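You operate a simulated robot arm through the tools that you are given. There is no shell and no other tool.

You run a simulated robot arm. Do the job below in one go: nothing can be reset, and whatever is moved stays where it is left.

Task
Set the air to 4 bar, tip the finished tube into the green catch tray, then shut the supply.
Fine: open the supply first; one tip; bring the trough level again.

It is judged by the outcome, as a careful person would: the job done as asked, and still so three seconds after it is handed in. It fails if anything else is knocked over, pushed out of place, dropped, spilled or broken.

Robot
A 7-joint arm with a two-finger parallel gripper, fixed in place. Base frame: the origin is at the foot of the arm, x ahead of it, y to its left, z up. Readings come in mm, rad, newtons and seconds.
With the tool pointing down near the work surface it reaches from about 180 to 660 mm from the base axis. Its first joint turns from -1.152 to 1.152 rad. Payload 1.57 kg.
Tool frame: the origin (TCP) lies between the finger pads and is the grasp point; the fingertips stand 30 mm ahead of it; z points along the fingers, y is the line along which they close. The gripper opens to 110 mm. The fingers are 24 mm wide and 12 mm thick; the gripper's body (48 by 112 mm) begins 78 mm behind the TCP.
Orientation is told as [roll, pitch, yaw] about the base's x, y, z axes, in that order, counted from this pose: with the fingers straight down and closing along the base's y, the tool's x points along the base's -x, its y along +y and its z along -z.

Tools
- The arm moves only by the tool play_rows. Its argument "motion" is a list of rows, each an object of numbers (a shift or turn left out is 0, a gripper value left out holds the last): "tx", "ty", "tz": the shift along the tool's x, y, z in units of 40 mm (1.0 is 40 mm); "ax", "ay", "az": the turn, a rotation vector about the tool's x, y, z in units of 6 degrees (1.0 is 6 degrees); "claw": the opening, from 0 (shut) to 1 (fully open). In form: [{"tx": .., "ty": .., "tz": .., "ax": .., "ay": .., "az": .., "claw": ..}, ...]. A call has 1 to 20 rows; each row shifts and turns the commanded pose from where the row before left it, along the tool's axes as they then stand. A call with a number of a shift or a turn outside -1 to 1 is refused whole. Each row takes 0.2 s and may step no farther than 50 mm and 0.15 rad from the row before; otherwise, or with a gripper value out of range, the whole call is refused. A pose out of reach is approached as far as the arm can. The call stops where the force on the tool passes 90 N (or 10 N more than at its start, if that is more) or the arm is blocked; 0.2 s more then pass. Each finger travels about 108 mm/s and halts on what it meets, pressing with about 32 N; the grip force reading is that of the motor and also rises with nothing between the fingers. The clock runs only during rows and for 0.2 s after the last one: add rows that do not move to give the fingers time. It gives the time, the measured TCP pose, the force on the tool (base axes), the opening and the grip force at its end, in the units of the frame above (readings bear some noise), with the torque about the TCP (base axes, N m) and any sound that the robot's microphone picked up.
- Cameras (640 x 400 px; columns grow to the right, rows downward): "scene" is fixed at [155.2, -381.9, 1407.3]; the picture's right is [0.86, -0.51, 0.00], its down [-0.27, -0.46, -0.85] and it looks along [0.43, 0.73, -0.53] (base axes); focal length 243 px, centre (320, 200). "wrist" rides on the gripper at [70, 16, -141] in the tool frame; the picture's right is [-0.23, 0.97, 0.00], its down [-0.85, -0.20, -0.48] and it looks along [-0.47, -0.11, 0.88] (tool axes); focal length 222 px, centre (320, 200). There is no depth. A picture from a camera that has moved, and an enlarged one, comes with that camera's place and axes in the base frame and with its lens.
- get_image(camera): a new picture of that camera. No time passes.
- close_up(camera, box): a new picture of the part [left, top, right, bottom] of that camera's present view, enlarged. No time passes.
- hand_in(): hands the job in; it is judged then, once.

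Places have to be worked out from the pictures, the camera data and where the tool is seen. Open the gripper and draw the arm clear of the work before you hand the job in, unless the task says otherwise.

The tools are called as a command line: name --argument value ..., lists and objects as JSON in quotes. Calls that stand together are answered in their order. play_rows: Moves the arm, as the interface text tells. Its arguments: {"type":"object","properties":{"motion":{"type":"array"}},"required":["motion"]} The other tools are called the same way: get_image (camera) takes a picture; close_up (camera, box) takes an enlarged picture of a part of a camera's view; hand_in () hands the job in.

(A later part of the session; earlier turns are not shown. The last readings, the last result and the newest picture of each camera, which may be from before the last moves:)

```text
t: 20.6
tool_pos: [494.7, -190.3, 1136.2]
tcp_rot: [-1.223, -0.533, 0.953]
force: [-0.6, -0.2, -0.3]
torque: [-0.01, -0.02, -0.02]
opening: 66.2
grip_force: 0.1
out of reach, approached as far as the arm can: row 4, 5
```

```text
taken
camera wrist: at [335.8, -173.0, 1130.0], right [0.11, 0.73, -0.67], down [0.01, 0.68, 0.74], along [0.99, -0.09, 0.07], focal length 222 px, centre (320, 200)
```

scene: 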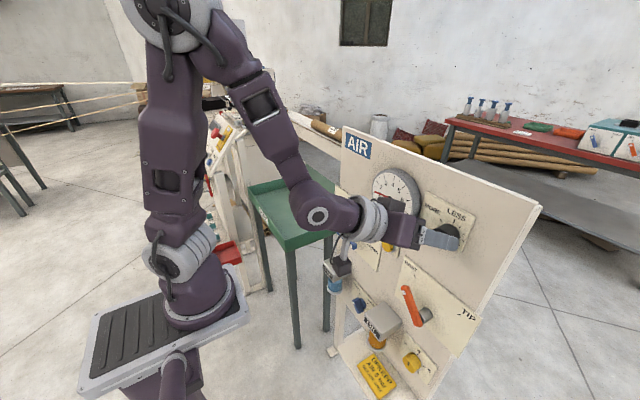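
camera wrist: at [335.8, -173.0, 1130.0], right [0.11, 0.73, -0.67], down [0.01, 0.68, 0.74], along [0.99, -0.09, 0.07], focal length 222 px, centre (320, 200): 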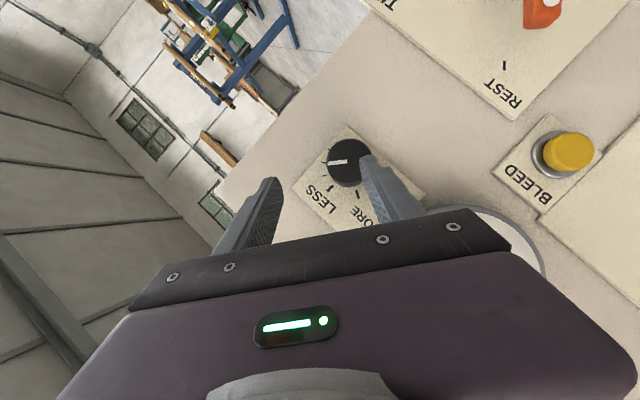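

At -54° the arm slid up slightly but the orientation holds. I move to the pre-approach point, lined up with the knob and ~30 mm short of the grip.

play_rows --motion '[{"tx": -0.0925, "ty": 0.6365, "tz": 0.016}, {}]'

close_up --camera "wrist" --box '[230, 100, 450, 240]'

close_up --camera "scene" --box '[360, 160, 480, 260]'

```text
t: 21.2
tool_pos: [501.7, -172.8, 1123.2]
tcp_rot: [-1.222, -0.532, 0.953]
force: [0.1, -0.1, -0.5]
torque: [-0.04, 0.0, 0.02]
opening: 66.2
grip_force: 0.1
out of reach, approached as far as the arm can: row 1
```

```text
2.86 times, centred on (340, 170) of wrist
camera zoom: at [343.0, -154.9, 1117.0], right [0.11, 0.73, -0.67], down [0.01, 0.68, 0.74], along [0.99, -0.09, 0.07], focal length 635 px, centre (263, 286)
```

zoom: 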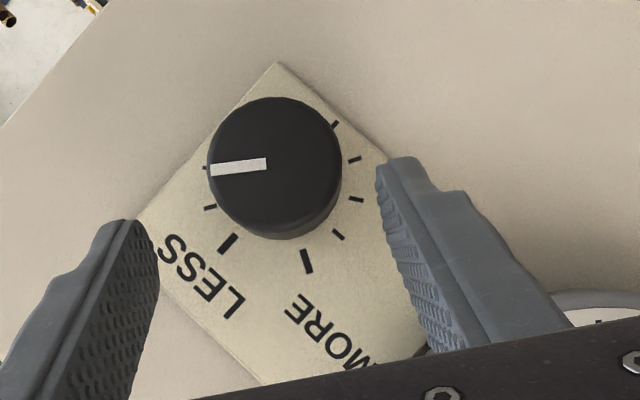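

```text
4.00 times, centred on (420, 210) of scene
camera zoom: at [155.2, -381.9, 1407.3], right [0.86, -0.51, 0.0], down [-0.27, -0.46, -0.85], along [0.43, 0.73, -0.53], focal length 970 px, centre (-80, 160)
```

zoom: 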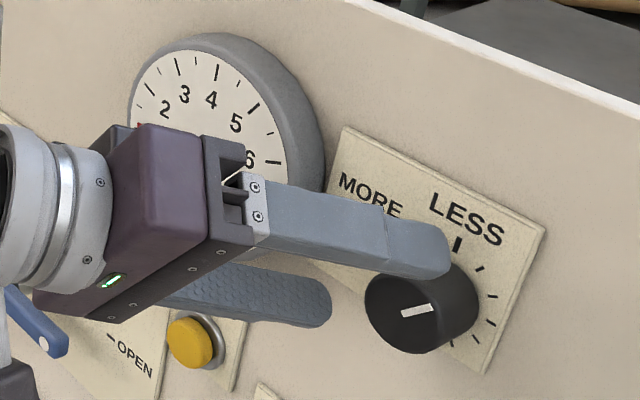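

Alignment looks right: the fingers straddle the knob. I make the small lateral correction and go in ~28 mm along the tool axis.

play_rows --motion '[{"tx": 0.137, "ty": 0.115, "tz": 0.15}, {"tz": 0.27}, {"tz": 0.27}]'

close_up --camera "wrist" --box '[230, 100, 450, 240]'

close_up --camera "scene" --box '[360, 160, 480, 260]'

```text
t: 22.0
tool_pos: [524.1, -185.7, 1108.4]
tcp_rot: [-1.224, -0.536, 0.952]
force: [0.8, -0.2, -0.3]
torque: [0.02, -0.01, 0.0]
opening: 65.7
grip_force: 0.0
```

```text
2.86 times, centred on (340, 170) of wrist
camera zoom: at [364.3, -167.7, 1101.0], right [0.11, 0.73, -0.67], down [0.01, 0.68, 0.74], along [0.99, -0.09, 0.07], focal length 635 px, centre (263, 286)
```

zoom: 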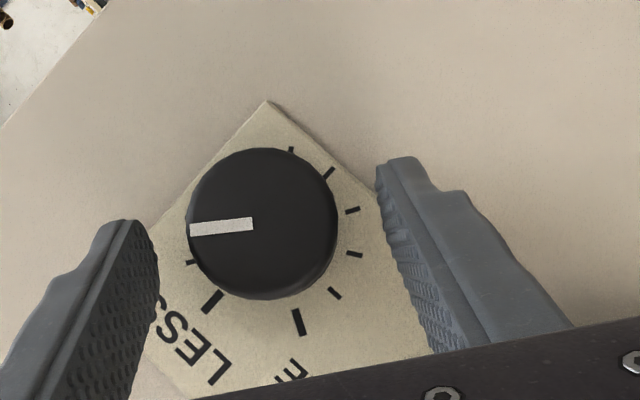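

```text
4.00 times, centred on (420, 210) of scene
camera zoom: at [155.2, -381.9, 1407.3], right [0.86, -0.51, 0.0], down [-0.27, -0.46, -0.85], along [0.43, 0.73, -0.53], focal length 970 px, centre (-80, 160)
```

zoom: 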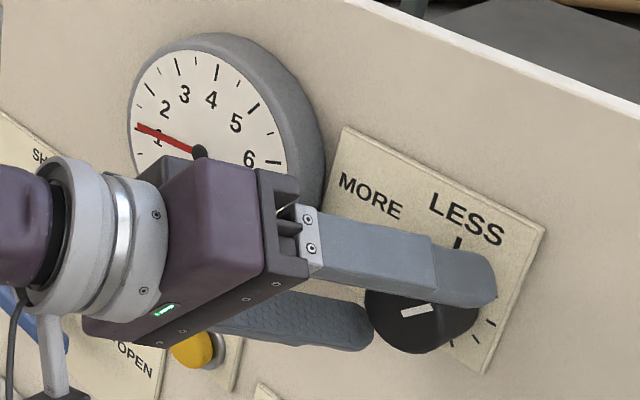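

The fingers straddle the knob with the TCP where I wanted it and the gauge in view (~1.1 bar). I close on the knob and give it time to settle.

play_rows --motion '[{"claw": 0.2}, {"claw": 0.2}, {"claw": 0}]'

close_up --camera "wrist" --box '[230, 100, 450, 240]'

```text
t: 22.8
tool_pos: [523.7, -186.2, 1107.3]
tcp_rot: [-1.221, -0.535, 0.954]
force: [3.0, 0.9, -7.5]
torque: [0.07, -0.31, 0.11]
opening: 41.6
grip_force: 44.8
```

```text
2.86 times, centred on (340, 170) of wrist
camera zoom: at [364.4, -167.6, 1100.8], right [0.11, 0.73, -0.67], down [0.01, 0.68, 0.74], along [0.99, -0.09, 0.07], focal length 635 px, centre (263, 286)
```

zoom: 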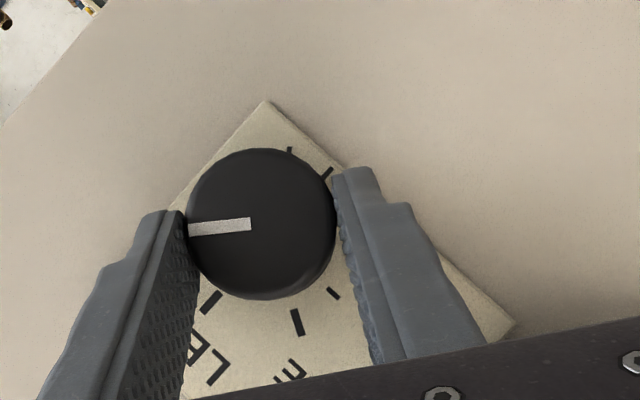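

The knob is gripped (41.6 mm, light side load). I turn clockwise 18° about the knob's axis and read the gauge.

play_rows --motion '[{"ax": -0.5, "az": 0.866, "ty": -0.03}, {"ax": -0.5, "az": 0.866, "ty": -0.03}, {"ax": -0.5, "az": 0.866, "ty": -0.03}]'

close_up --camera "wrist" --box '[230, 100, 450, 240]'

close_up --camera "scene" --box '[360, 160, 480, 260]'

```text
t: 23.6
tool_pos: [523.1, -187.1, 1110.8]
tcp_rot: [-0.966, -0.776, 0.799]
force: [3.6, 2.9, -6.0]
torque: [0.09, -0.52, 0.53]
opening: 41.1
grip_force: 44.6
```

```text
2.86 times, centred on (340, 170) of wrist
camera zoom: at [364.3, -169.1, 1109.2], right [0.11, 0.9, -0.41], down [0.01, 0.41, 0.91], along [0.99, -0.11, 0.04], focal length 635 px, centre (263, 286)
```

zoom: 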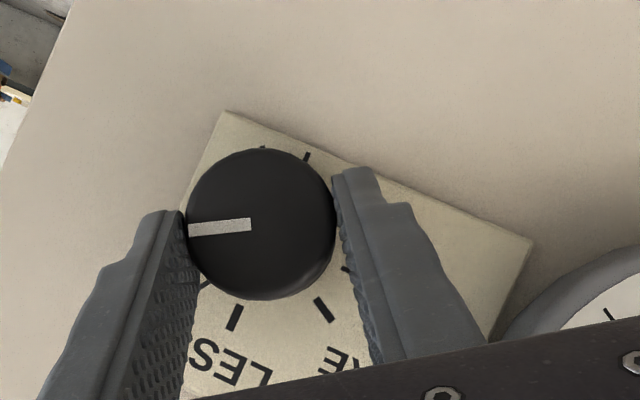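

```text
4.00 times, centred on (420, 210) of scene
camera zoom: at [155.4, -381.9, 1407.3], right [0.86, -0.51, 0.0], down [-0.27, -0.46, -0.85], along [0.43, 0.73, -0.53], focal length 970 px, centre (-80, 160)
```

zoom: 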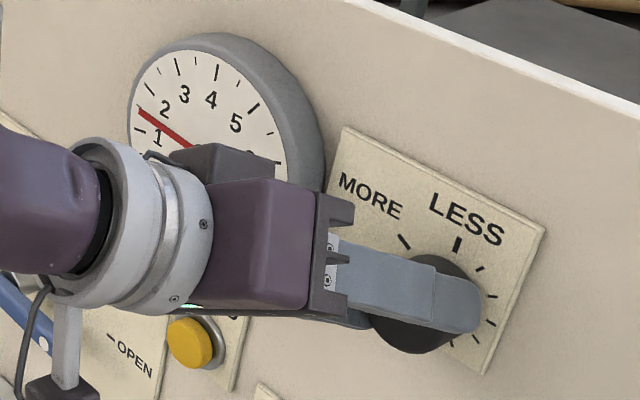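

Clockwise increases pressure: 18° raised it to ~1.55 bar, matching 37.5°/bar. I continue clockwise 24° more.

play_rows --motion '[{"ax": -0.5, "az": 0.866, "ty": -0.03}, {"ax": -0.5, "az": 0.866, "ty": -0.03}, {"ax": -0.5, "az": 0.866, "ty": -0.03}, {"ax": -0.5, "az": 0.866, "ty": -0.03}]'

close_up --camera "wrist" --box '[230, 100, 570, 300]'

close_up --camera "scene" --box '[360, 160, 480, 260]'

```text
t: 24.6
tool_pos: [521.9, -191.8, 1111.7]
tcp_rot: [-0.4, -1.009, 0.348]
force: [-9.2, 12.6, -3.6]
torque: [0.13, -0.84, 0.48]
opening: 41.4
grip_force: 45.0
```

```text
1.88 times, centred on (400, 200) of wrist
camera zoom: at [364.2, -175.0, 1119.4], right [0.11, 0.99, -0.01], down [0.01, 0.01, 1.0], along [0.99, -0.11, -0.01], focal length 418 px, centre (169, 200)
```

zoom: 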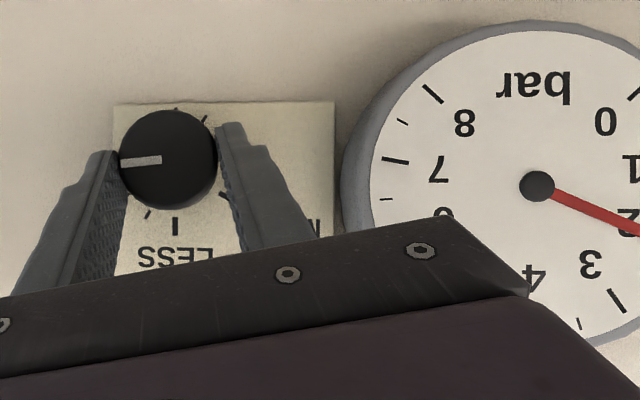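

```text
4.00 times, centred on (420, 210) of scene
camera zoom: at [154.9, -381.6, 1407.5], right [0.86, -0.51, 0.0], down [-0.27, -0.46, -0.85], along [0.43, 0.73, -0.53], focal length 970 px, centre (-80, 160)
```

zoom: 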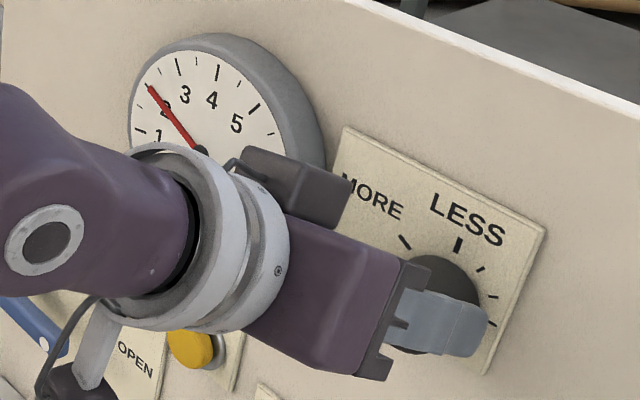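

Gauge ~2.2 bar, grip secure with modest side load (~16 N). I continue another 24° clockwise.

play_rows --motion '[{"ax": -0.5, "az": 0.866, "ty": -0.03}, {"ax": -0.5, "az": 0.866, "ty": -0.03}, {"ax": -0.5, "az": 0.866, "ty": -0.03}, {"ax": -0.5, "az": 0.866, "ty": -0.03}]'

close_up --camera "wrist" --box '[230, 100, 570, 300]'

close_up --camera "scene" --box '[360, 160, 480, 260]'

```text
t: 25.6
tool_pos: [522.8, -197.0, 1111.8]
tcp_rot: [0.405, -1.006, -0.344]
force: [11.1, 15.4, -17.4]
torque: [0.14, 0.01, -0.08]
opening: 41.4
grip_force: 45.1
```

```text
1.88 times, centred on (400, 200) of wrist
camera zoom: at [364.0, -184.6, 1126.4], right [0.11, 0.91, 0.4], down [0.02, -0.4, 0.92], along [0.99, -0.09, -0.06], focal length 418 px, centre (169, 200)
```

zoom: 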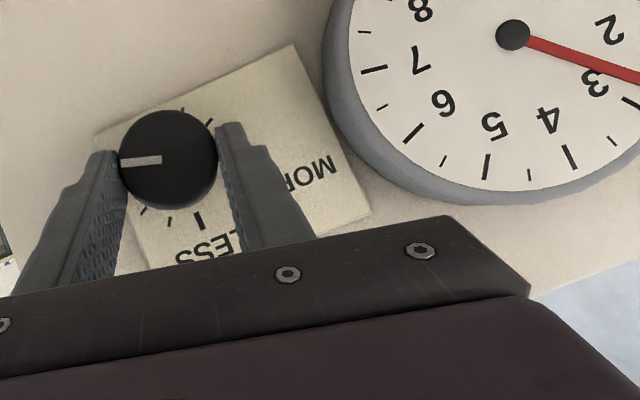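

```text
4.00 times, centred on (420, 210) of scene
camera zoom: at [155.9, -381.6, 1407.4], right [0.86, -0.51, 0.0], down [-0.27, -0.46, -0.85], along [0.43, 0.73, -0.53], focal length 970 px, centre (-80, 160)
```

zoom: 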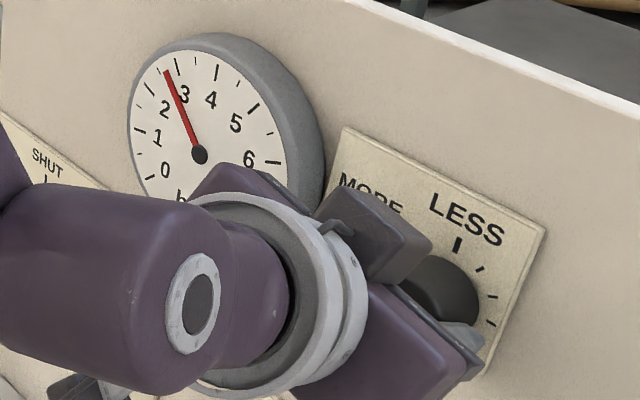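

Gauge ~2.75 bar, as expected. I turn another 24° with a tiny sideways relief for the side load.

play_rows --motion '[{"ax": -0.5, "az": 0.866, "ty": -0.022, "tx": 0.006}, {"ax": -0.5, "az": 0.866, "ty": -0.022, "tx": 0.006}, {"ax": -0.5, "az": 0.866, "ty": -0.022, "tx": 0.006}, {"ax": -0.5, "az": 0.866, "ty": -0.022, "tx": 0.006}]'

close_up --camera "wrist" --box '[230, 100, 570, 300]'

close_up --camera "scene" --box '[360, 160, 480, 260]'

```text
t: 26.6
tool_pos: [522.8, -202.1, 1110.3]
tcp_rot: [0.969, -0.777, -0.796]
force: [11.1, -3.6, -11.8]
torque: [-0.15, -0.16, 0.61]
opening: 40.9
grip_force: 44.8
```

```text
1.88 times, centred on (400, 200) of wrist
camera zoom: at [363.6, -195.0, 1128.5], right [0.11, 0.67, 0.73], down [0.01, -0.74, 0.68], along [0.99, -0.07, -0.09], focal length 418 px, centre (169, 200)
```

zoom: 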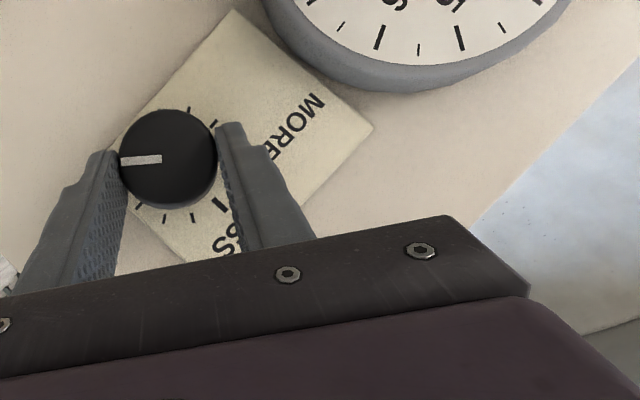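

```text
4.00 times, centred on (420, 210) of scene
camera zoom: at [155.7, -382.2, 1407.2], right [0.86, -0.51, 0.0], down [-0.27, -0.46, -0.85], along [0.43, 0.73, -0.53], focal length 970 px, centre (-80, 160)
```

zoom: 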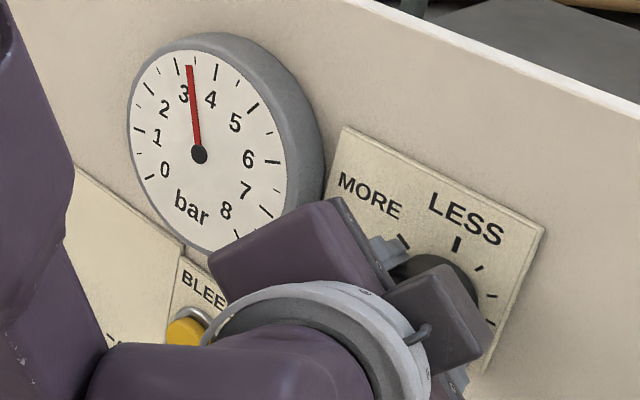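

Gauge ~3.35 bar with no reach trouble. About 24° more should reach 4; I turn 12° first.

play_rows --motion '[{"ax": -0.5, "az": 0.866, "ty": -0.03}, {"ax": -0.5, "az": 0.866, "ty": -0.03}]'

close_up --camera "scene" --box '[380, 165, 428, 225]'

close_up --camera "wrist" --box '[230, 50, 570, 250]'

```text
t: 27.2
tool_pos: [521.1, -204.2, 1108.7]
tcp_rot: [1.149, -0.616, -0.912]
force: [4.3, -8.2, -11.1]
torque: [-0.25, -1.14, -0.63]
opening: 41.1
grip_force: 45.3
```

```text
6.67 times, centred on (404, 195) of scene
camera zoom: at [155.5, -382.3, 1407.2], right [0.86, -0.51, 0.0], down [-0.27, -0.46, -0.85], along [0.43, 0.73, -0.53], focal length 1617 px, centre (-240, 233)
```

zoom: 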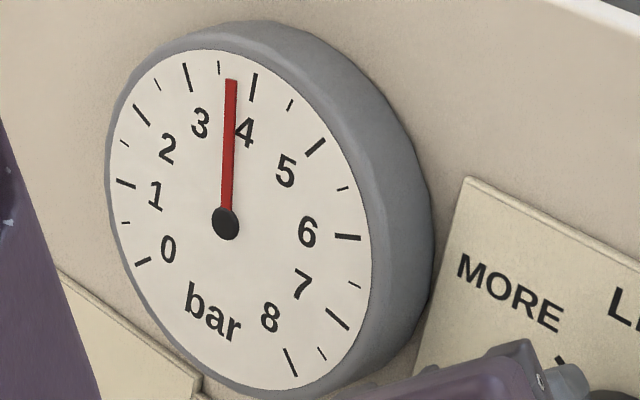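

```text
1.88 times, centred on (400, 150) of wrist
camera zoom: at [363.6, -201.0, 1128.1], right [0.12, 0.5, 0.86], down [0.01, -0.86, 0.51], along [0.99, -0.05, -0.11], focal length 418 px, centre (169, 294)
```

zoom: 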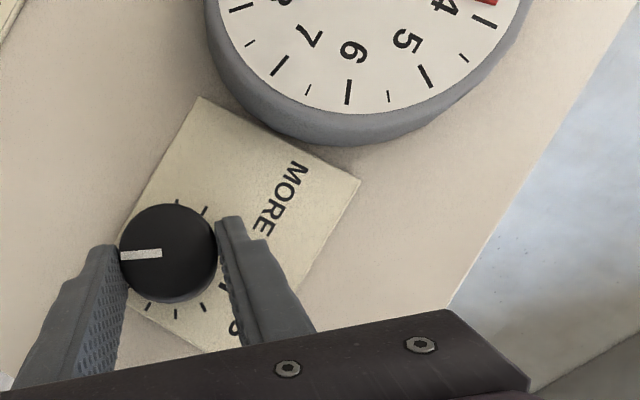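

The enlarged gauge reads about 3.69 bar (needle between the 3.5 and 4 ticks). About 11° more is needed; I turn 9.6° and read again.

play_rows --motion '[{"ax": -0.4, "az": 0.693, "ty": -0.024}, {"ax": -0.4, "az": 0.693, "ty": -0.024}, {}]'

close_up --camera "scene" --box '[380, 165, 428, 225]'

```text
t: 28.0
tool_pos: [521.6, -204.8, 1106.6]
tcp_rot: [1.262, -0.479, -0.971]
force: [6.2, -10.3, -13.0]
torque: [-0.19, -0.5, -0.61]
opening: 41.4
grip_force: 45.0
```

```text
6.67 times, centred on (404, 195) of scene
camera zoom: at [155.6, -382.4, 1407.2], right [0.86, -0.51, 0.0], down [-0.27, -0.46, -0.85], along [0.43, 0.73, -0.53], focal length 1617 px, centre (-240, 233)
```

zoom: 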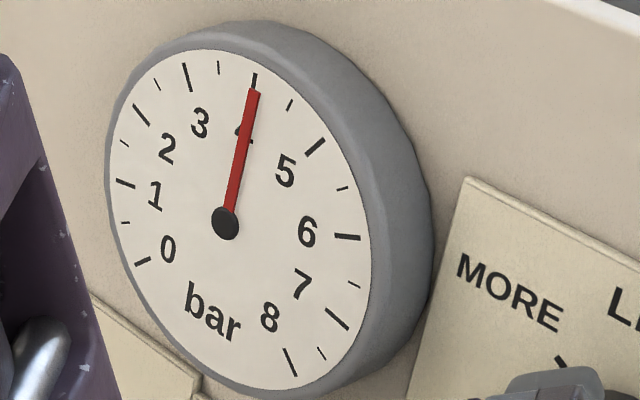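

The needle is now on the 4 tick, perhaps a hair past it given parallax. I enlarge the gauge further to measure it precisely.

close_up --camera "scene" --box '[386, 167, 410, 203]'

get_image --camera "wrist"

close_up --camera "wrist" --box '[230, 50, 450, 190]'

```text
11.11 times, centred on (398, 185) of scene
camera zoom: at [155.6, -382.4, 1407.2], right [0.86, -0.51, 0.0], down [-0.27, -0.46, -0.85], along [0.43, 0.73, -0.53], focal length 2695 px, centre (-547, 367)
```

zoom: 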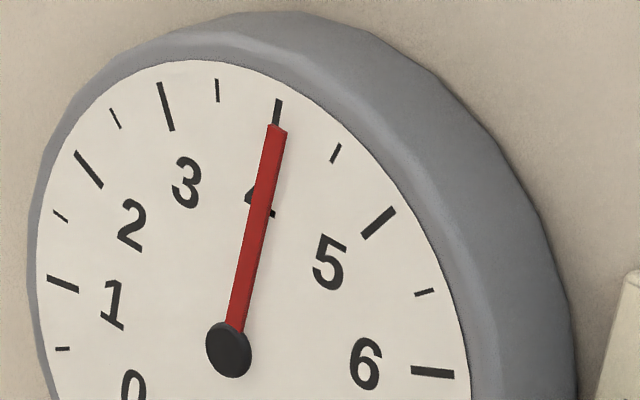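

```text
taken
camera wrist: at [363.6, -205.8, 1126.6], right [0.11, 0.35, 0.93], down [0.01, -0.93, 0.35], along [0.99, -0.03, -0.11], focal length 222 px, centre (320, 200)
```

wrist: 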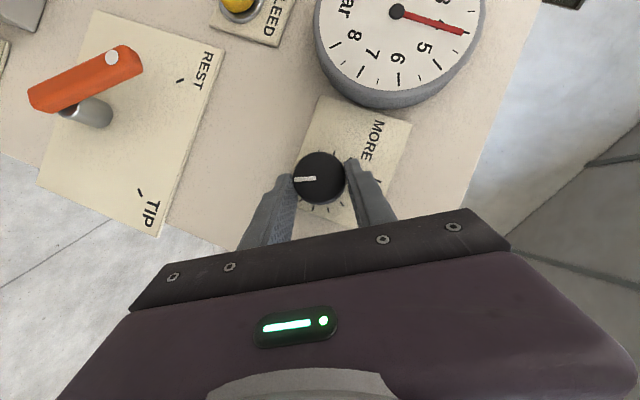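

```text
2.86 times, centred on (340, 120) of wrist
camera zoom: at [363.6, -205.8, 1126.6], right [0.11, 0.35, 0.93], down [0.01, -0.93, 0.35], along [0.99, -0.03, -0.11], focal length 635 px, centre (263, 429)
```

zoom: 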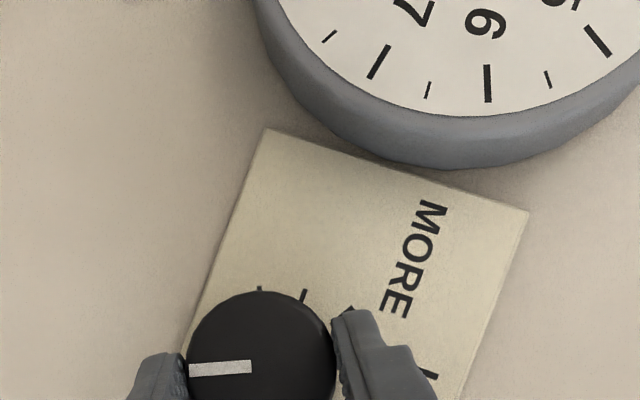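

The wrist view shows the gauge almost head-on; I enlarge that.

close_up --camera "wrist" --box '[330, 0, 490, 100]'

close_up --camera "wrist" --box '[390, 0, 480, 60]'

```text
4.00 times, centred on (410, 50) of wrist
camera zoom: at [363.6, -205.8, 1126.6], right [0.11, 0.35, 0.93], down [0.01, -0.93, 0.35], along [0.99, -0.03, -0.11], focal length 888 px, centre (-40, 800)
```

zoom: 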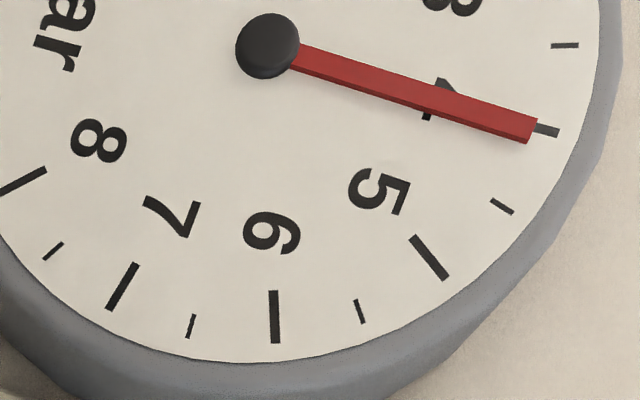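

```text
6.67 times, centred on (435, 30) of wrist
camera zoom: at [363.6, -205.8, 1126.6], right [0.11, 0.35, 0.93], down [0.01, -0.93, 0.35], along [0.99, -0.03, -0.11], focal length 1481 px, centre (-447, 1333)
```

zoom: 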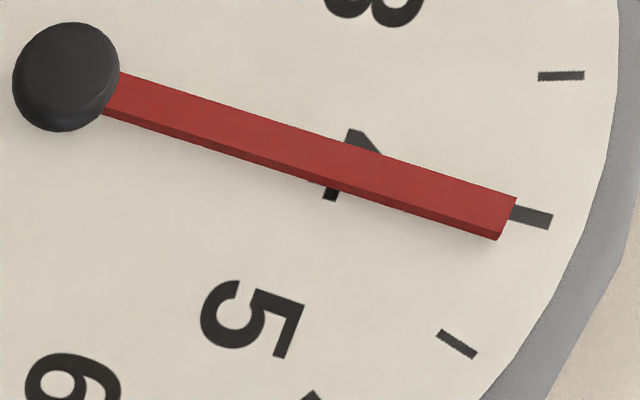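

Careful measurement from both cameras puts the needle at about 4.04–4.05 bar. I ease the knob back by 1.5° and recheck before releasing.

play_rows --motion '[{"ax": 0.125, "az": -0.2165, "ty": 0.0075}, {}, {}]'

close_up --camera "scene" --box '[386, 167, 410, 203]'

close_up --camera "wrist" --box '[390, 0, 480, 60]'

```text
t: 28.8
tool_pos: [521.5, -206.9, 1106.7]
tcp_rot: [1.248, -0.504, -0.963]
force: [4.8, -16.2, -10.5]
torque: [-0.2, -0.08, 0.09]
opening: 41.1
grip_force: 45.0
```

```text
11.11 times, centred on (398, 185) of scene
camera zoom: at [155.5, -382.5, 1407.1], right [0.86, -0.51, 0.0], down [-0.27, -0.46, -0.85], along [0.43, 0.73, -0.53], focal length 2695 px, centre (-547, 367)
```

zoom: 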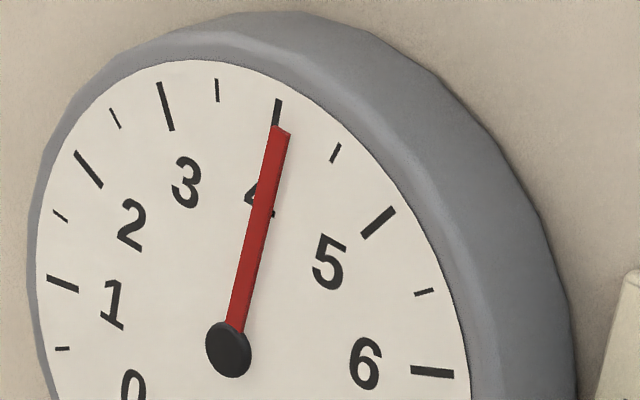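

```text
6.67 times, centred on (435, 30) of wrist
camera zoom: at [363.6, -205.0, 1126.9], right [0.11, 0.38, 0.92], down [0.01, -0.92, 0.38], along [0.99, -0.03, -0.11], focal length 1481 px, centre (-447, 1333)
```

zoom: 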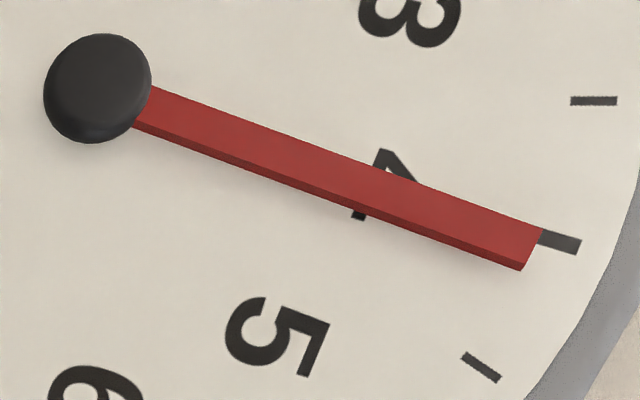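

The gauge seems to lag a little (needle crept slightly right). I wait a second for it to settle, then read again.

play_rows --motion '[{}, {}, {}, {}, {}, {}]'

close_up --camera "scene" --box '[386, 167, 410, 203]'

close_up --camera "wrist" --box '[390, 0, 480, 60]'

```text
t: 30.2
tool_pos: [521.5, -204.1, 1107.0]
tcp_rot: [1.246, -0.503, -0.962]
force: [2.2, -17.8, -11.9]
torque: [-0.27, -0.29, -0.41]
opening: 41.1
grip_force: 45.2
```

```text
11.11 times, centred on (398, 185) of scene
camera zoom: at [155.4, -382.6, 1407.1], right [0.86, -0.51, 0.0], down [-0.27, -0.46, -0.85], along [0.43, 0.73, -0.53], focal length 2695 px, centre (-547, 367)
```

zoom: 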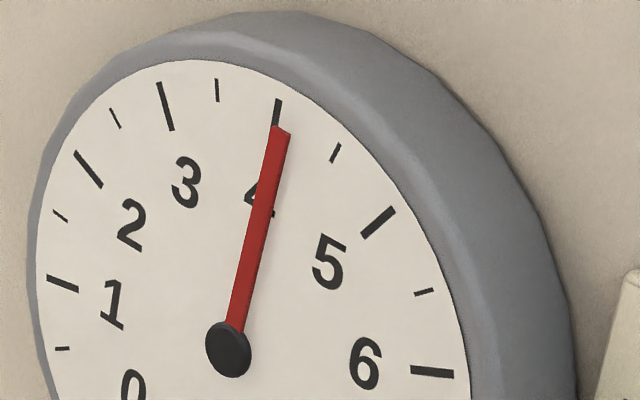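

```text
6.67 times, centred on (435, 30) of wrist
camera zoom: at [363.5, -205.0, 1126.8], right [0.11, 0.38, 0.92], down [0.01, -0.92, 0.38], along [0.99, -0.03, -0.11], focal length 1481 px, centre (-447, 1333)
```

zoom: 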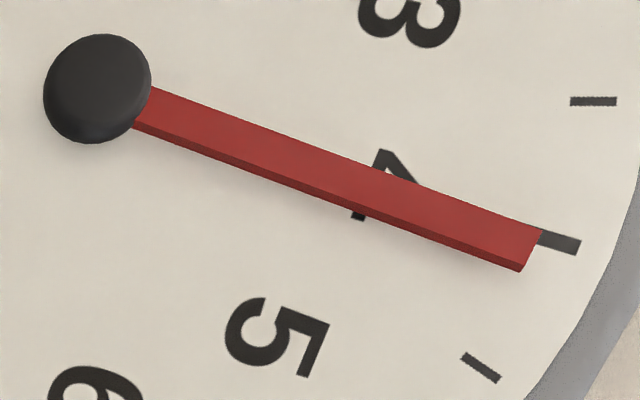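

Steady at about 4.07 bar. I trim the knob back another ~2° and check the response.

play_rows --motion '[{"ax": 0.165, "az": -0.286, "ty": 0.01}, {}, {}, {}, {}]'

close_up --camera "scene" --box '[386, 167, 410, 203]'

close_up --camera "wrist" --box '[390, 0, 480, 60]'

```text
t: 31.4
tool_pos: [521.4, -206.4, 1106.9]
tcp_rot: [1.217, -0.53, -0.948]
force: [5.7, -19.5, -21.6]
torque: [-0.32, -0.12, -0.41]
opening: 41.4
grip_force: 45.1
```

```text
11.11 times, centred on (398, 185) of scene
camera zoom: at [155.7, -382.7, 1407.1], right [0.86, -0.51, 0.0], down [-0.27, -0.46, -0.85], along [0.43, 0.73, -0.53], focal length 2695 px, centre (-547, 367)
```

zoom: 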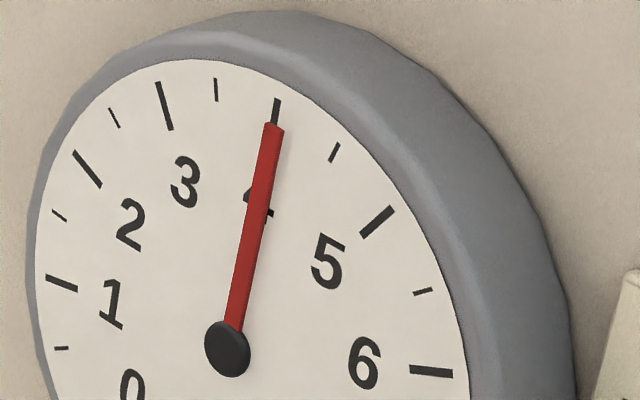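

```text
6.67 times, centred on (435, 30) of wrist
camera zoom: at [363.6, -203.9, 1127.7], right [0.12, 0.41, 0.9], down [0.01, -0.91, 0.41], along [0.99, -0.04, -0.11], focal length 1481 px, centre (-447, 1333)
```

zoom: 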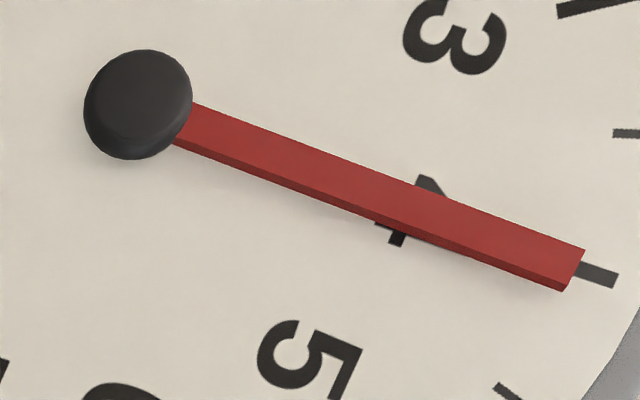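

Needle now sits on the 4 tick (~4.02 bar, and it relieves when turned back). I release the knob and let things settle, then read the gauge again.

play_rows --motion '[{"claw": 0.6}, {"claw": 0.6}, {}]'

close_up --camera "scene" --box '[386, 167, 410, 203]'

close_up --camera "wrist" --box '[230, 50, 450, 190]'

```text
t: 32.2
tool_pos: [522.5, -203.3, 1109.6]
tcp_rot: [1.225, -0.531, -0.949]
force: [0.7, -1.0, -0.9]
torque: [-0.02, -0.01, 0.01]
opening: 66.1
grip_force: 0.1
```

```text
11.11 times, centred on (398, 185) of scene
camera zoom: at [155.2, -381.9, 1407.3], right [0.86, -0.51, 0.0], down [-0.27, -0.46, -0.85], along [0.43, 0.73, -0.53], focal length 2695 px, centre (-547, 367)
```

zoom: 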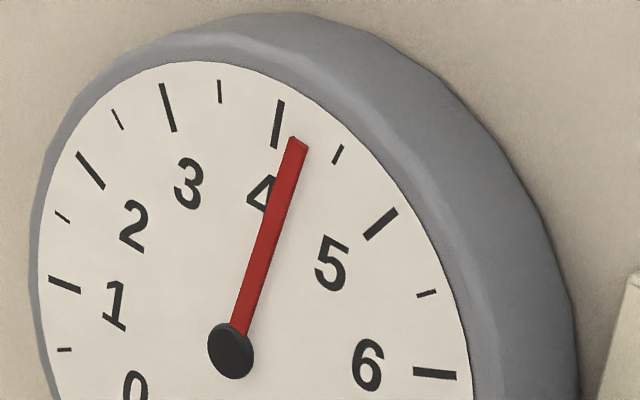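

```text
2.86 times, centred on (340, 120) of wrist
camera zoom: at [363.4, -202.9, 1128.4], right [0.11, 0.41, 0.9], down [0.01, -0.91, 0.41], along [0.99, -0.03, -0.11], focal length 635 px, centre (263, 429)
```

zoom: 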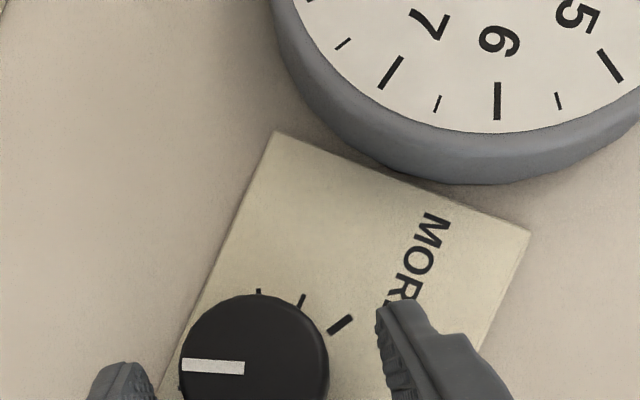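

Releasing twisted the knob a few degrees (gauge now ~4.2): the grip had been ~4 mm off-centre along the closing line, so it carried a side load. I recentre by -4 mm along tool y, regrip, and check the load.

play_rows --motion '[{"ty": -0.1}, {"claw": 0.3}, {"claw": 0.2}, {"claw": 0.2}]'

close_up --camera "scene" --box '[386, 167, 410, 203]'

close_up --camera "wrist" --box '[230, 100, 450, 240]'

```text
t: 33.2
tool_pos: [522.4, -203.9, 1106.3]
tcp_rot: [1.229, -0.533, -0.95]
force: [-2.0, 10.8, 21.3]
torque: [0.31, 0.21, 0.72]
opening: 40.5
grip_force: 44.8
```

```text
11.11 times, centred on (398, 185) of scene
camera zoom: at [154.8, -381.5, 1407.5], right [0.86, -0.51, 0.0], down [-0.27, -0.46, -0.85], along [0.43, 0.73, -0.53], focal length 2695 px, centre (-547, 367)
```

zoom: 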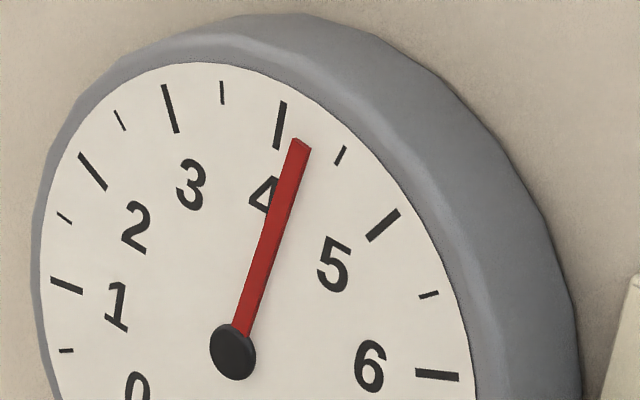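

```text
2.86 times, centred on (340, 170) of wrist
camera zoom: at [363.9, -204.4, 1125.9], right [0.11, 0.41, 0.91], down [0.02, -0.91, 0.41], along [0.99, -0.03, -0.1], focal length 635 px, centre (263, 286)
```

zoom: 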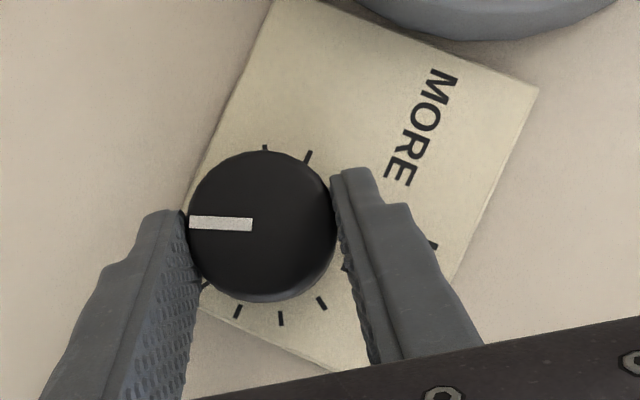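

Load is now +24 N along the closing line, so the true centre is ~1.8 mm back. I shift +1.8 mm to balance the grip and turn back ~8° counter-clockwise.

play_rows --motion '[{"ty": 0.045}, {"ax": 0.342, "az": -0.592, "ty": 0.02}, {"ax": 0.342, "az": -0.592, "ty": 0.02}, {}, {}, {}, {}]'

close_up --camera "scene" --box '[386, 167, 410, 203]'

close_up --camera "wrist" --box '[390, 0, 480, 60]'

```text
t: 34.8
tool_pos: [522.7, -204.5, 1109.7]
tcp_rot: [1.119, -0.646, -0.89]
force: [10.2, 17.4, -3.3]
torque: [0.13, -0.28, -0.6]
opening: 40.7
grip_force: 44.4
```

```text
11.11 times, centred on (398, 185) of scene
camera zoom: at [155.6, -381.4, 1407.4], right [0.86, -0.51, 0.0], down [-0.27, -0.46, -0.85], along [0.43, 0.73, -0.53], focal length 2695 px, centre (-547, 367)
```

zoom: 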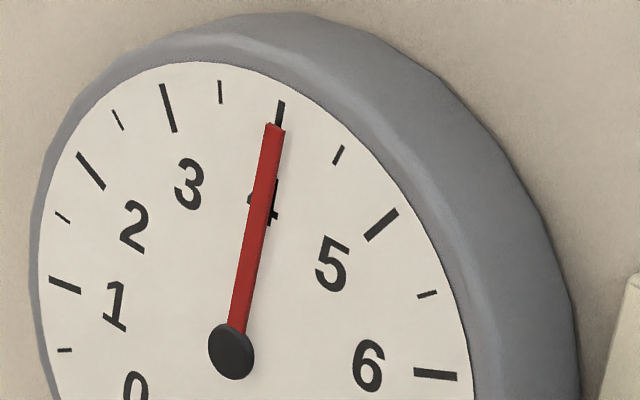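

```text
6.67 times, centred on (435, 30) of wrist
camera zoom: at [363.9, -200.1, 1127.7], right [0.11, 0.54, 0.84], down [0.02, -0.84, 0.54], along [0.99, -0.05, -0.1], focal length 1481 px, centre (-447, 1333)
```

zoom: 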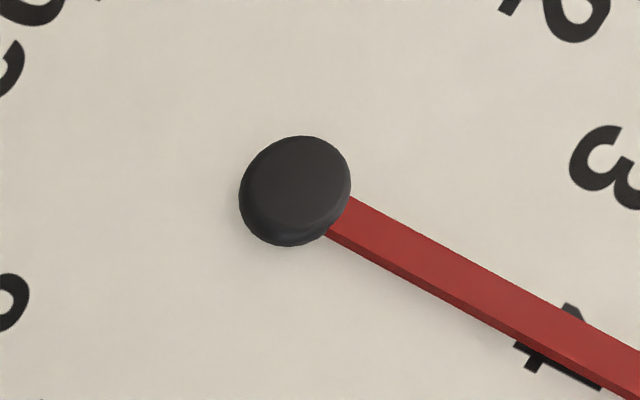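

Gauge now reads ~4.01 bar. Before releasing I null the residual side load (about +8/+9/+16 N along tool x/y/z) with sub-millimetre shifts so the knob won't spring.

play_rows --motion '[{"tx": 0.015, "ty": 0.018, "tz": 0.03}, {}]'

close_up --camera "scene" --box '[386, 167, 410, 203]'

```text
t: 35.4
tool_pos: [521.9, -203.2, 1108.2]
tcp_rot: [1.118, -0.649, -0.891]
force: [-1.8, 9.9, 1.2]
torque: [0.07, 0.58, 1.28]
opening: 40.7
grip_force: 45.5
```

```text
11.11 times, centred on (398, 185) of scene
camera zoom: at [155.1, -381.6, 1407.4], right [0.86, -0.51, 0.0], down [-0.27, -0.46, -0.85], along [0.43, 0.73, -0.53], focal length 2695 px, centre (-547, 367)
```

zoom: 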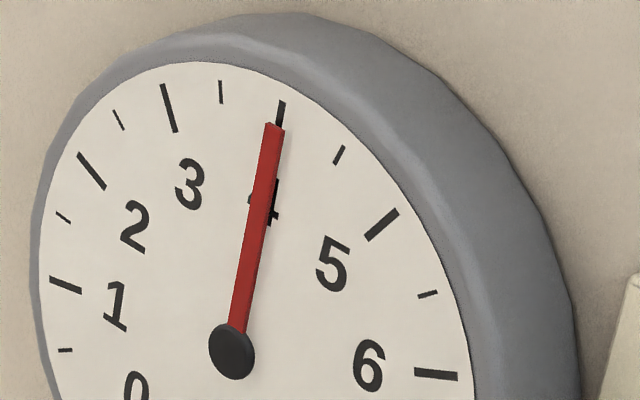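

Load is down to ~10 N with the gauge unchanged at ~4.0. One more small relief, then I open the fingers.

play_rows --motion '[{"tx": 0.012, "ty": 0.014}, {}, {"claw": 0.6}, {}, {}]'

close_up --camera "scene" --box '[386, 167, 410, 203]'

close_up --camera "wrist" --box '[230, 50, 450, 190]'

```text
t: 36.6
tool_pos: [520.7, -203.8, 1108.9]
tcp_rot: [1.121, -0.646, -0.894]
force: [-0.4, 0.8, 0.2]
torque: [0.03, 0.0, -0.03]
opening: 65.8
grip_force: 0.0
```

```text
11.11 times, centred on (398, 185) of scene
camera zoom: at [155.2, -381.9, 1407.3], right [0.86, -0.51, 0.0], down [-0.27, -0.46, -0.85], along [0.43, 0.73, -0.53], focal length 2695 px, centre (-547, 367)
```

zoom: 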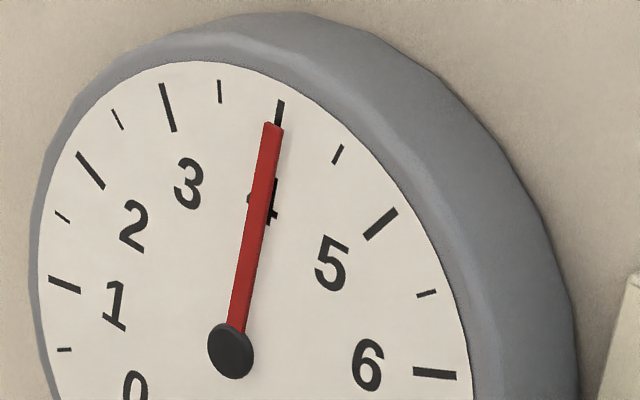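

```text
2.86 times, centred on (340, 120) of wrist
camera zoom: at [363.8, -199.2, 1127.2], right [0.11, 0.54, 0.84], down [0.01, -0.84, 0.54], along [0.99, -0.05, -0.1], focal length 635 px, centre (263, 429)
```

zoom: 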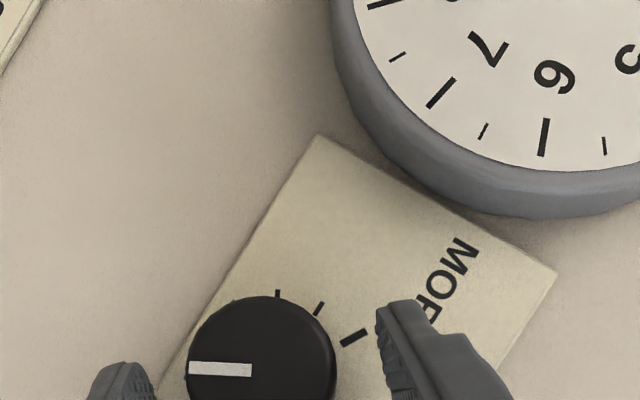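

The gauge holds at 4.0 bar after release. I withdraw straight back along the tool axis in small steps so as not to touch the knob.

play_rows --motion '[{"tz": -0.25}, {"tz": -0.25}]'

get_image --camera "wrist"

```text
t: 37.2
tool_pos: [504.8, -209.8, 1114.1]
tcp_rot: [1.121, -0.645, -0.892]
force: [-0.2, -0.6, -0.3]
torque: [0.0, 0.03, -0.02]
opening: 66.0
grip_force: 0.1
```

```text
taken
camera wrist: at [346.7, -205.6, 1133.5], right [0.11, 0.54, 0.84], down [0.01, -0.84, 0.54], along [0.99, -0.05, -0.1], focal length 222 px, centre (320, 200)
```

wrist: 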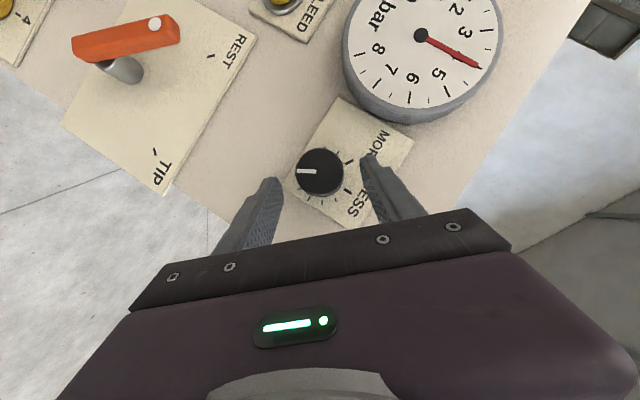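

No trouble; I withdraw another 28 mm to clear the knob fully.

play_rows --motion '[{"tz": -0.35}, {"tz": -0.35}]'

close_up --camera "scene" --box '[360, 160, 480, 260]'

```text
t: 37.8
tool_pos: [480.1, -221.2, 1123.6]
tcp_rot: [1.12, -0.647, -0.892]
force: [0.0, -0.6, 0.4]
torque: [0.02, 0.01, -0.02]
opening: 66.1
grip_force: 0.2
```

```text
4.00 times, centred on (420, 210) of scene
camera zoom: at [155.2, -381.9, 1407.3], right [0.86, -0.51, 0.0], down [-0.27, -0.46, -0.85], along [0.43, 0.73, -0.53], focal length 970 px, centre (-80, 160)
```

zoom: 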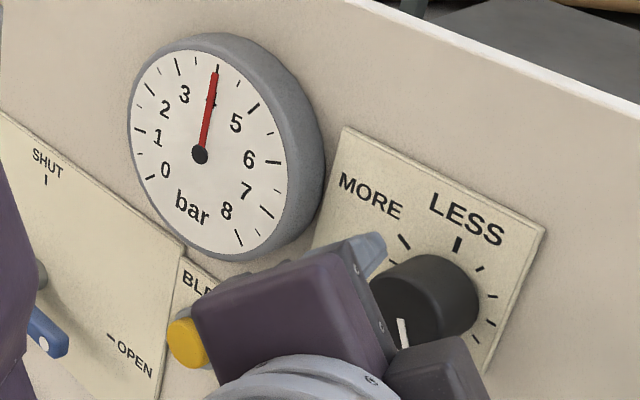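

Knob clear, gauge on 4. I now rotate the tool back upright (−46° about base x), close the fingers and tilt to 45° down, all in free space.

play_rows --motion '[{"ax": 0.478, "az": -0.828, "claw": 0}, {"ax": 0.478, "az": -0.828}, {"ax": 0.478, "az": -0.828}, {"ax": 0.478, "az": -0.828}, {"ax": 0.478, "az": -0.828}, {"ax": 0.478, "az": -0.828}, {"ax": 0.478, "az": -0.828}, {"ax": 0.478, "az": -0.828}, {"ay": 0.83}, {"ay": 0.83}, {"ay": 0.84}]'

get_image --camera "wrist"

get_image --camera "scene"

```text
t: 40.2
tool_pos: [479.9, -221.0, 1124.8]
tcp_rot: [0.0, -0.786, 0.001]
force: [-0.2, 0.4, 0.9]
torque: [-0.04, 0.0, -0.02]
opening: 0.4
grip_force: 21.6
```

```text
taken
camera wrist: at [330.5, -204.2, 1175.3], right [0.16, 0.97, 0.16], down [0.27, -0.2, 0.94], along [0.95, -0.11, -0.29], focal length 222 px, centre (320, 200)
```

wrist: 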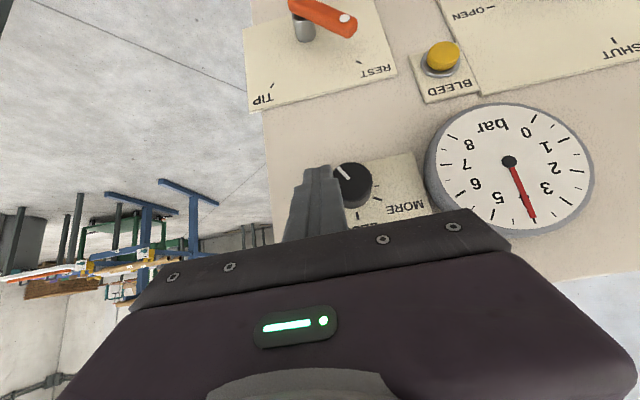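

```text
taken
```

scene: 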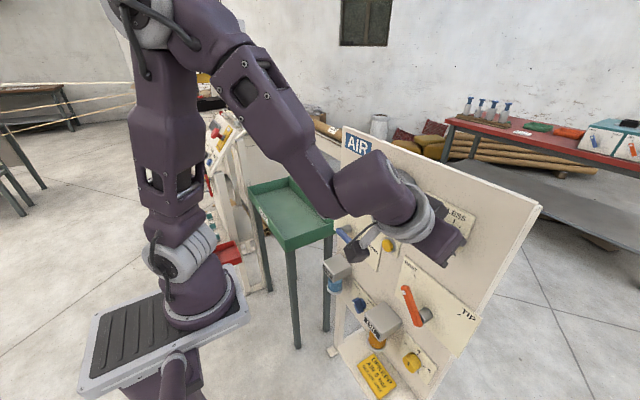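

Orientation is clean (45° down) and the gauge still shows 4. I move left and down to stand off above-left of the orange lever and look.

play_rows --motion '[{"tx": 0.574, "ty": 0.631, "tz": 0.354}, {"tx": 0.574, "ty": 0.631, "tz": 0.354}, {"tx": 0.574, "ty": 0.631, "tz": 0.354}, {"tx": 0.574, "ty": 0.631, "tz": 0.354}]'

get_image --camera "wrist"

get_image --camera "scene"

```text
t: 41.2
tool_pos: [462.5, -117.2, 1019.9]
tcp_rot: [0.001, -0.78, 0.002]
force: [0.9, -0.3, 0.6]
torque: [0.0, 0.03, -0.03]
opening: 0.0
grip_force: 21.2
out of reach, approached as far as the arm can: row 4
```

```text
taken
camera wrist: at [311.8, -101.5, 1070.8], right [0.16, 0.97, 0.16], down [0.27, -0.2, 0.94], along [0.95, -0.11, -0.3], focal length 222 px, centre (320, 200)
```

wrist: 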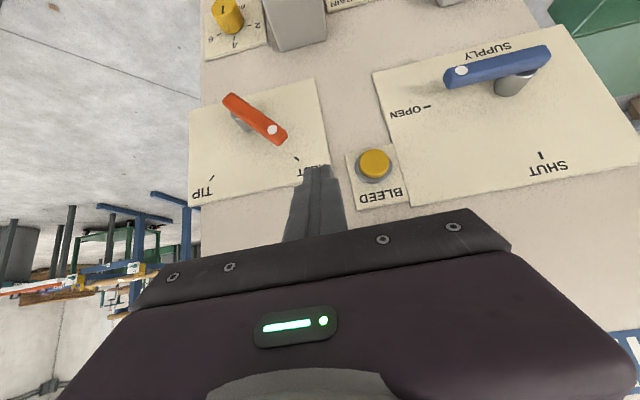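

```text
taken
```

scene: 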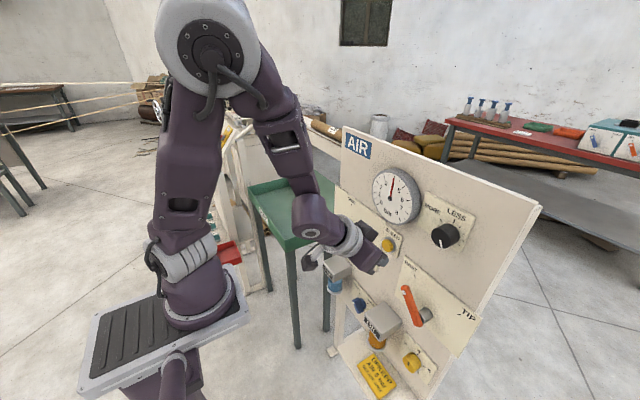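

At (462,-117,1020), at the inner reach limit but in position. I enlarge the orange lever to refine its hub and angle.

close_up --camera "wrist" --box '[180, 80, 340, 210]'

close_up --camera "scene" --box '[360, 220, 500, 340]'

```text
3.08 times, centred on (260, 145) of wrist
camera zoom: at [311.8, -101.5, 1070.8], right [0.16, 0.97, 0.16], down [0.27, -0.2, 0.94], along [0.95, -0.11, -0.3], focal length 684 px, centre (505, 369)
```

zoom: 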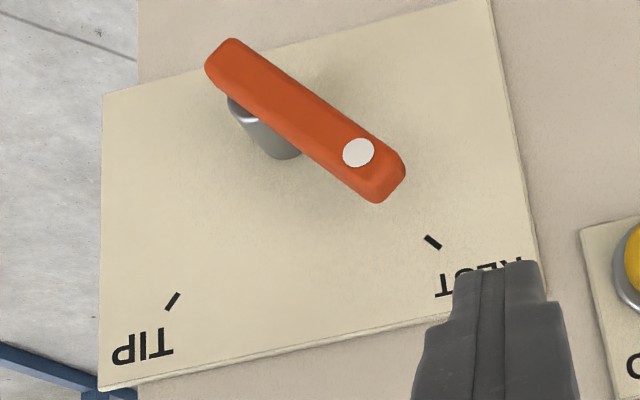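

```text
3.33 times, centred on (430, 280) of scene
camera zoom: at [155.1, -382.0, 1407.3], right [0.86, -0.51, 0.0], down [-0.27, -0.46, -0.85], along [0.43, 0.73, -0.53], focal length 809 px, centre (-47, -67)
```

zoom: 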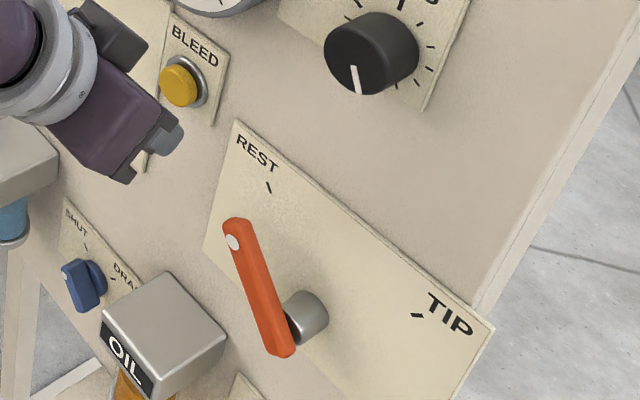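

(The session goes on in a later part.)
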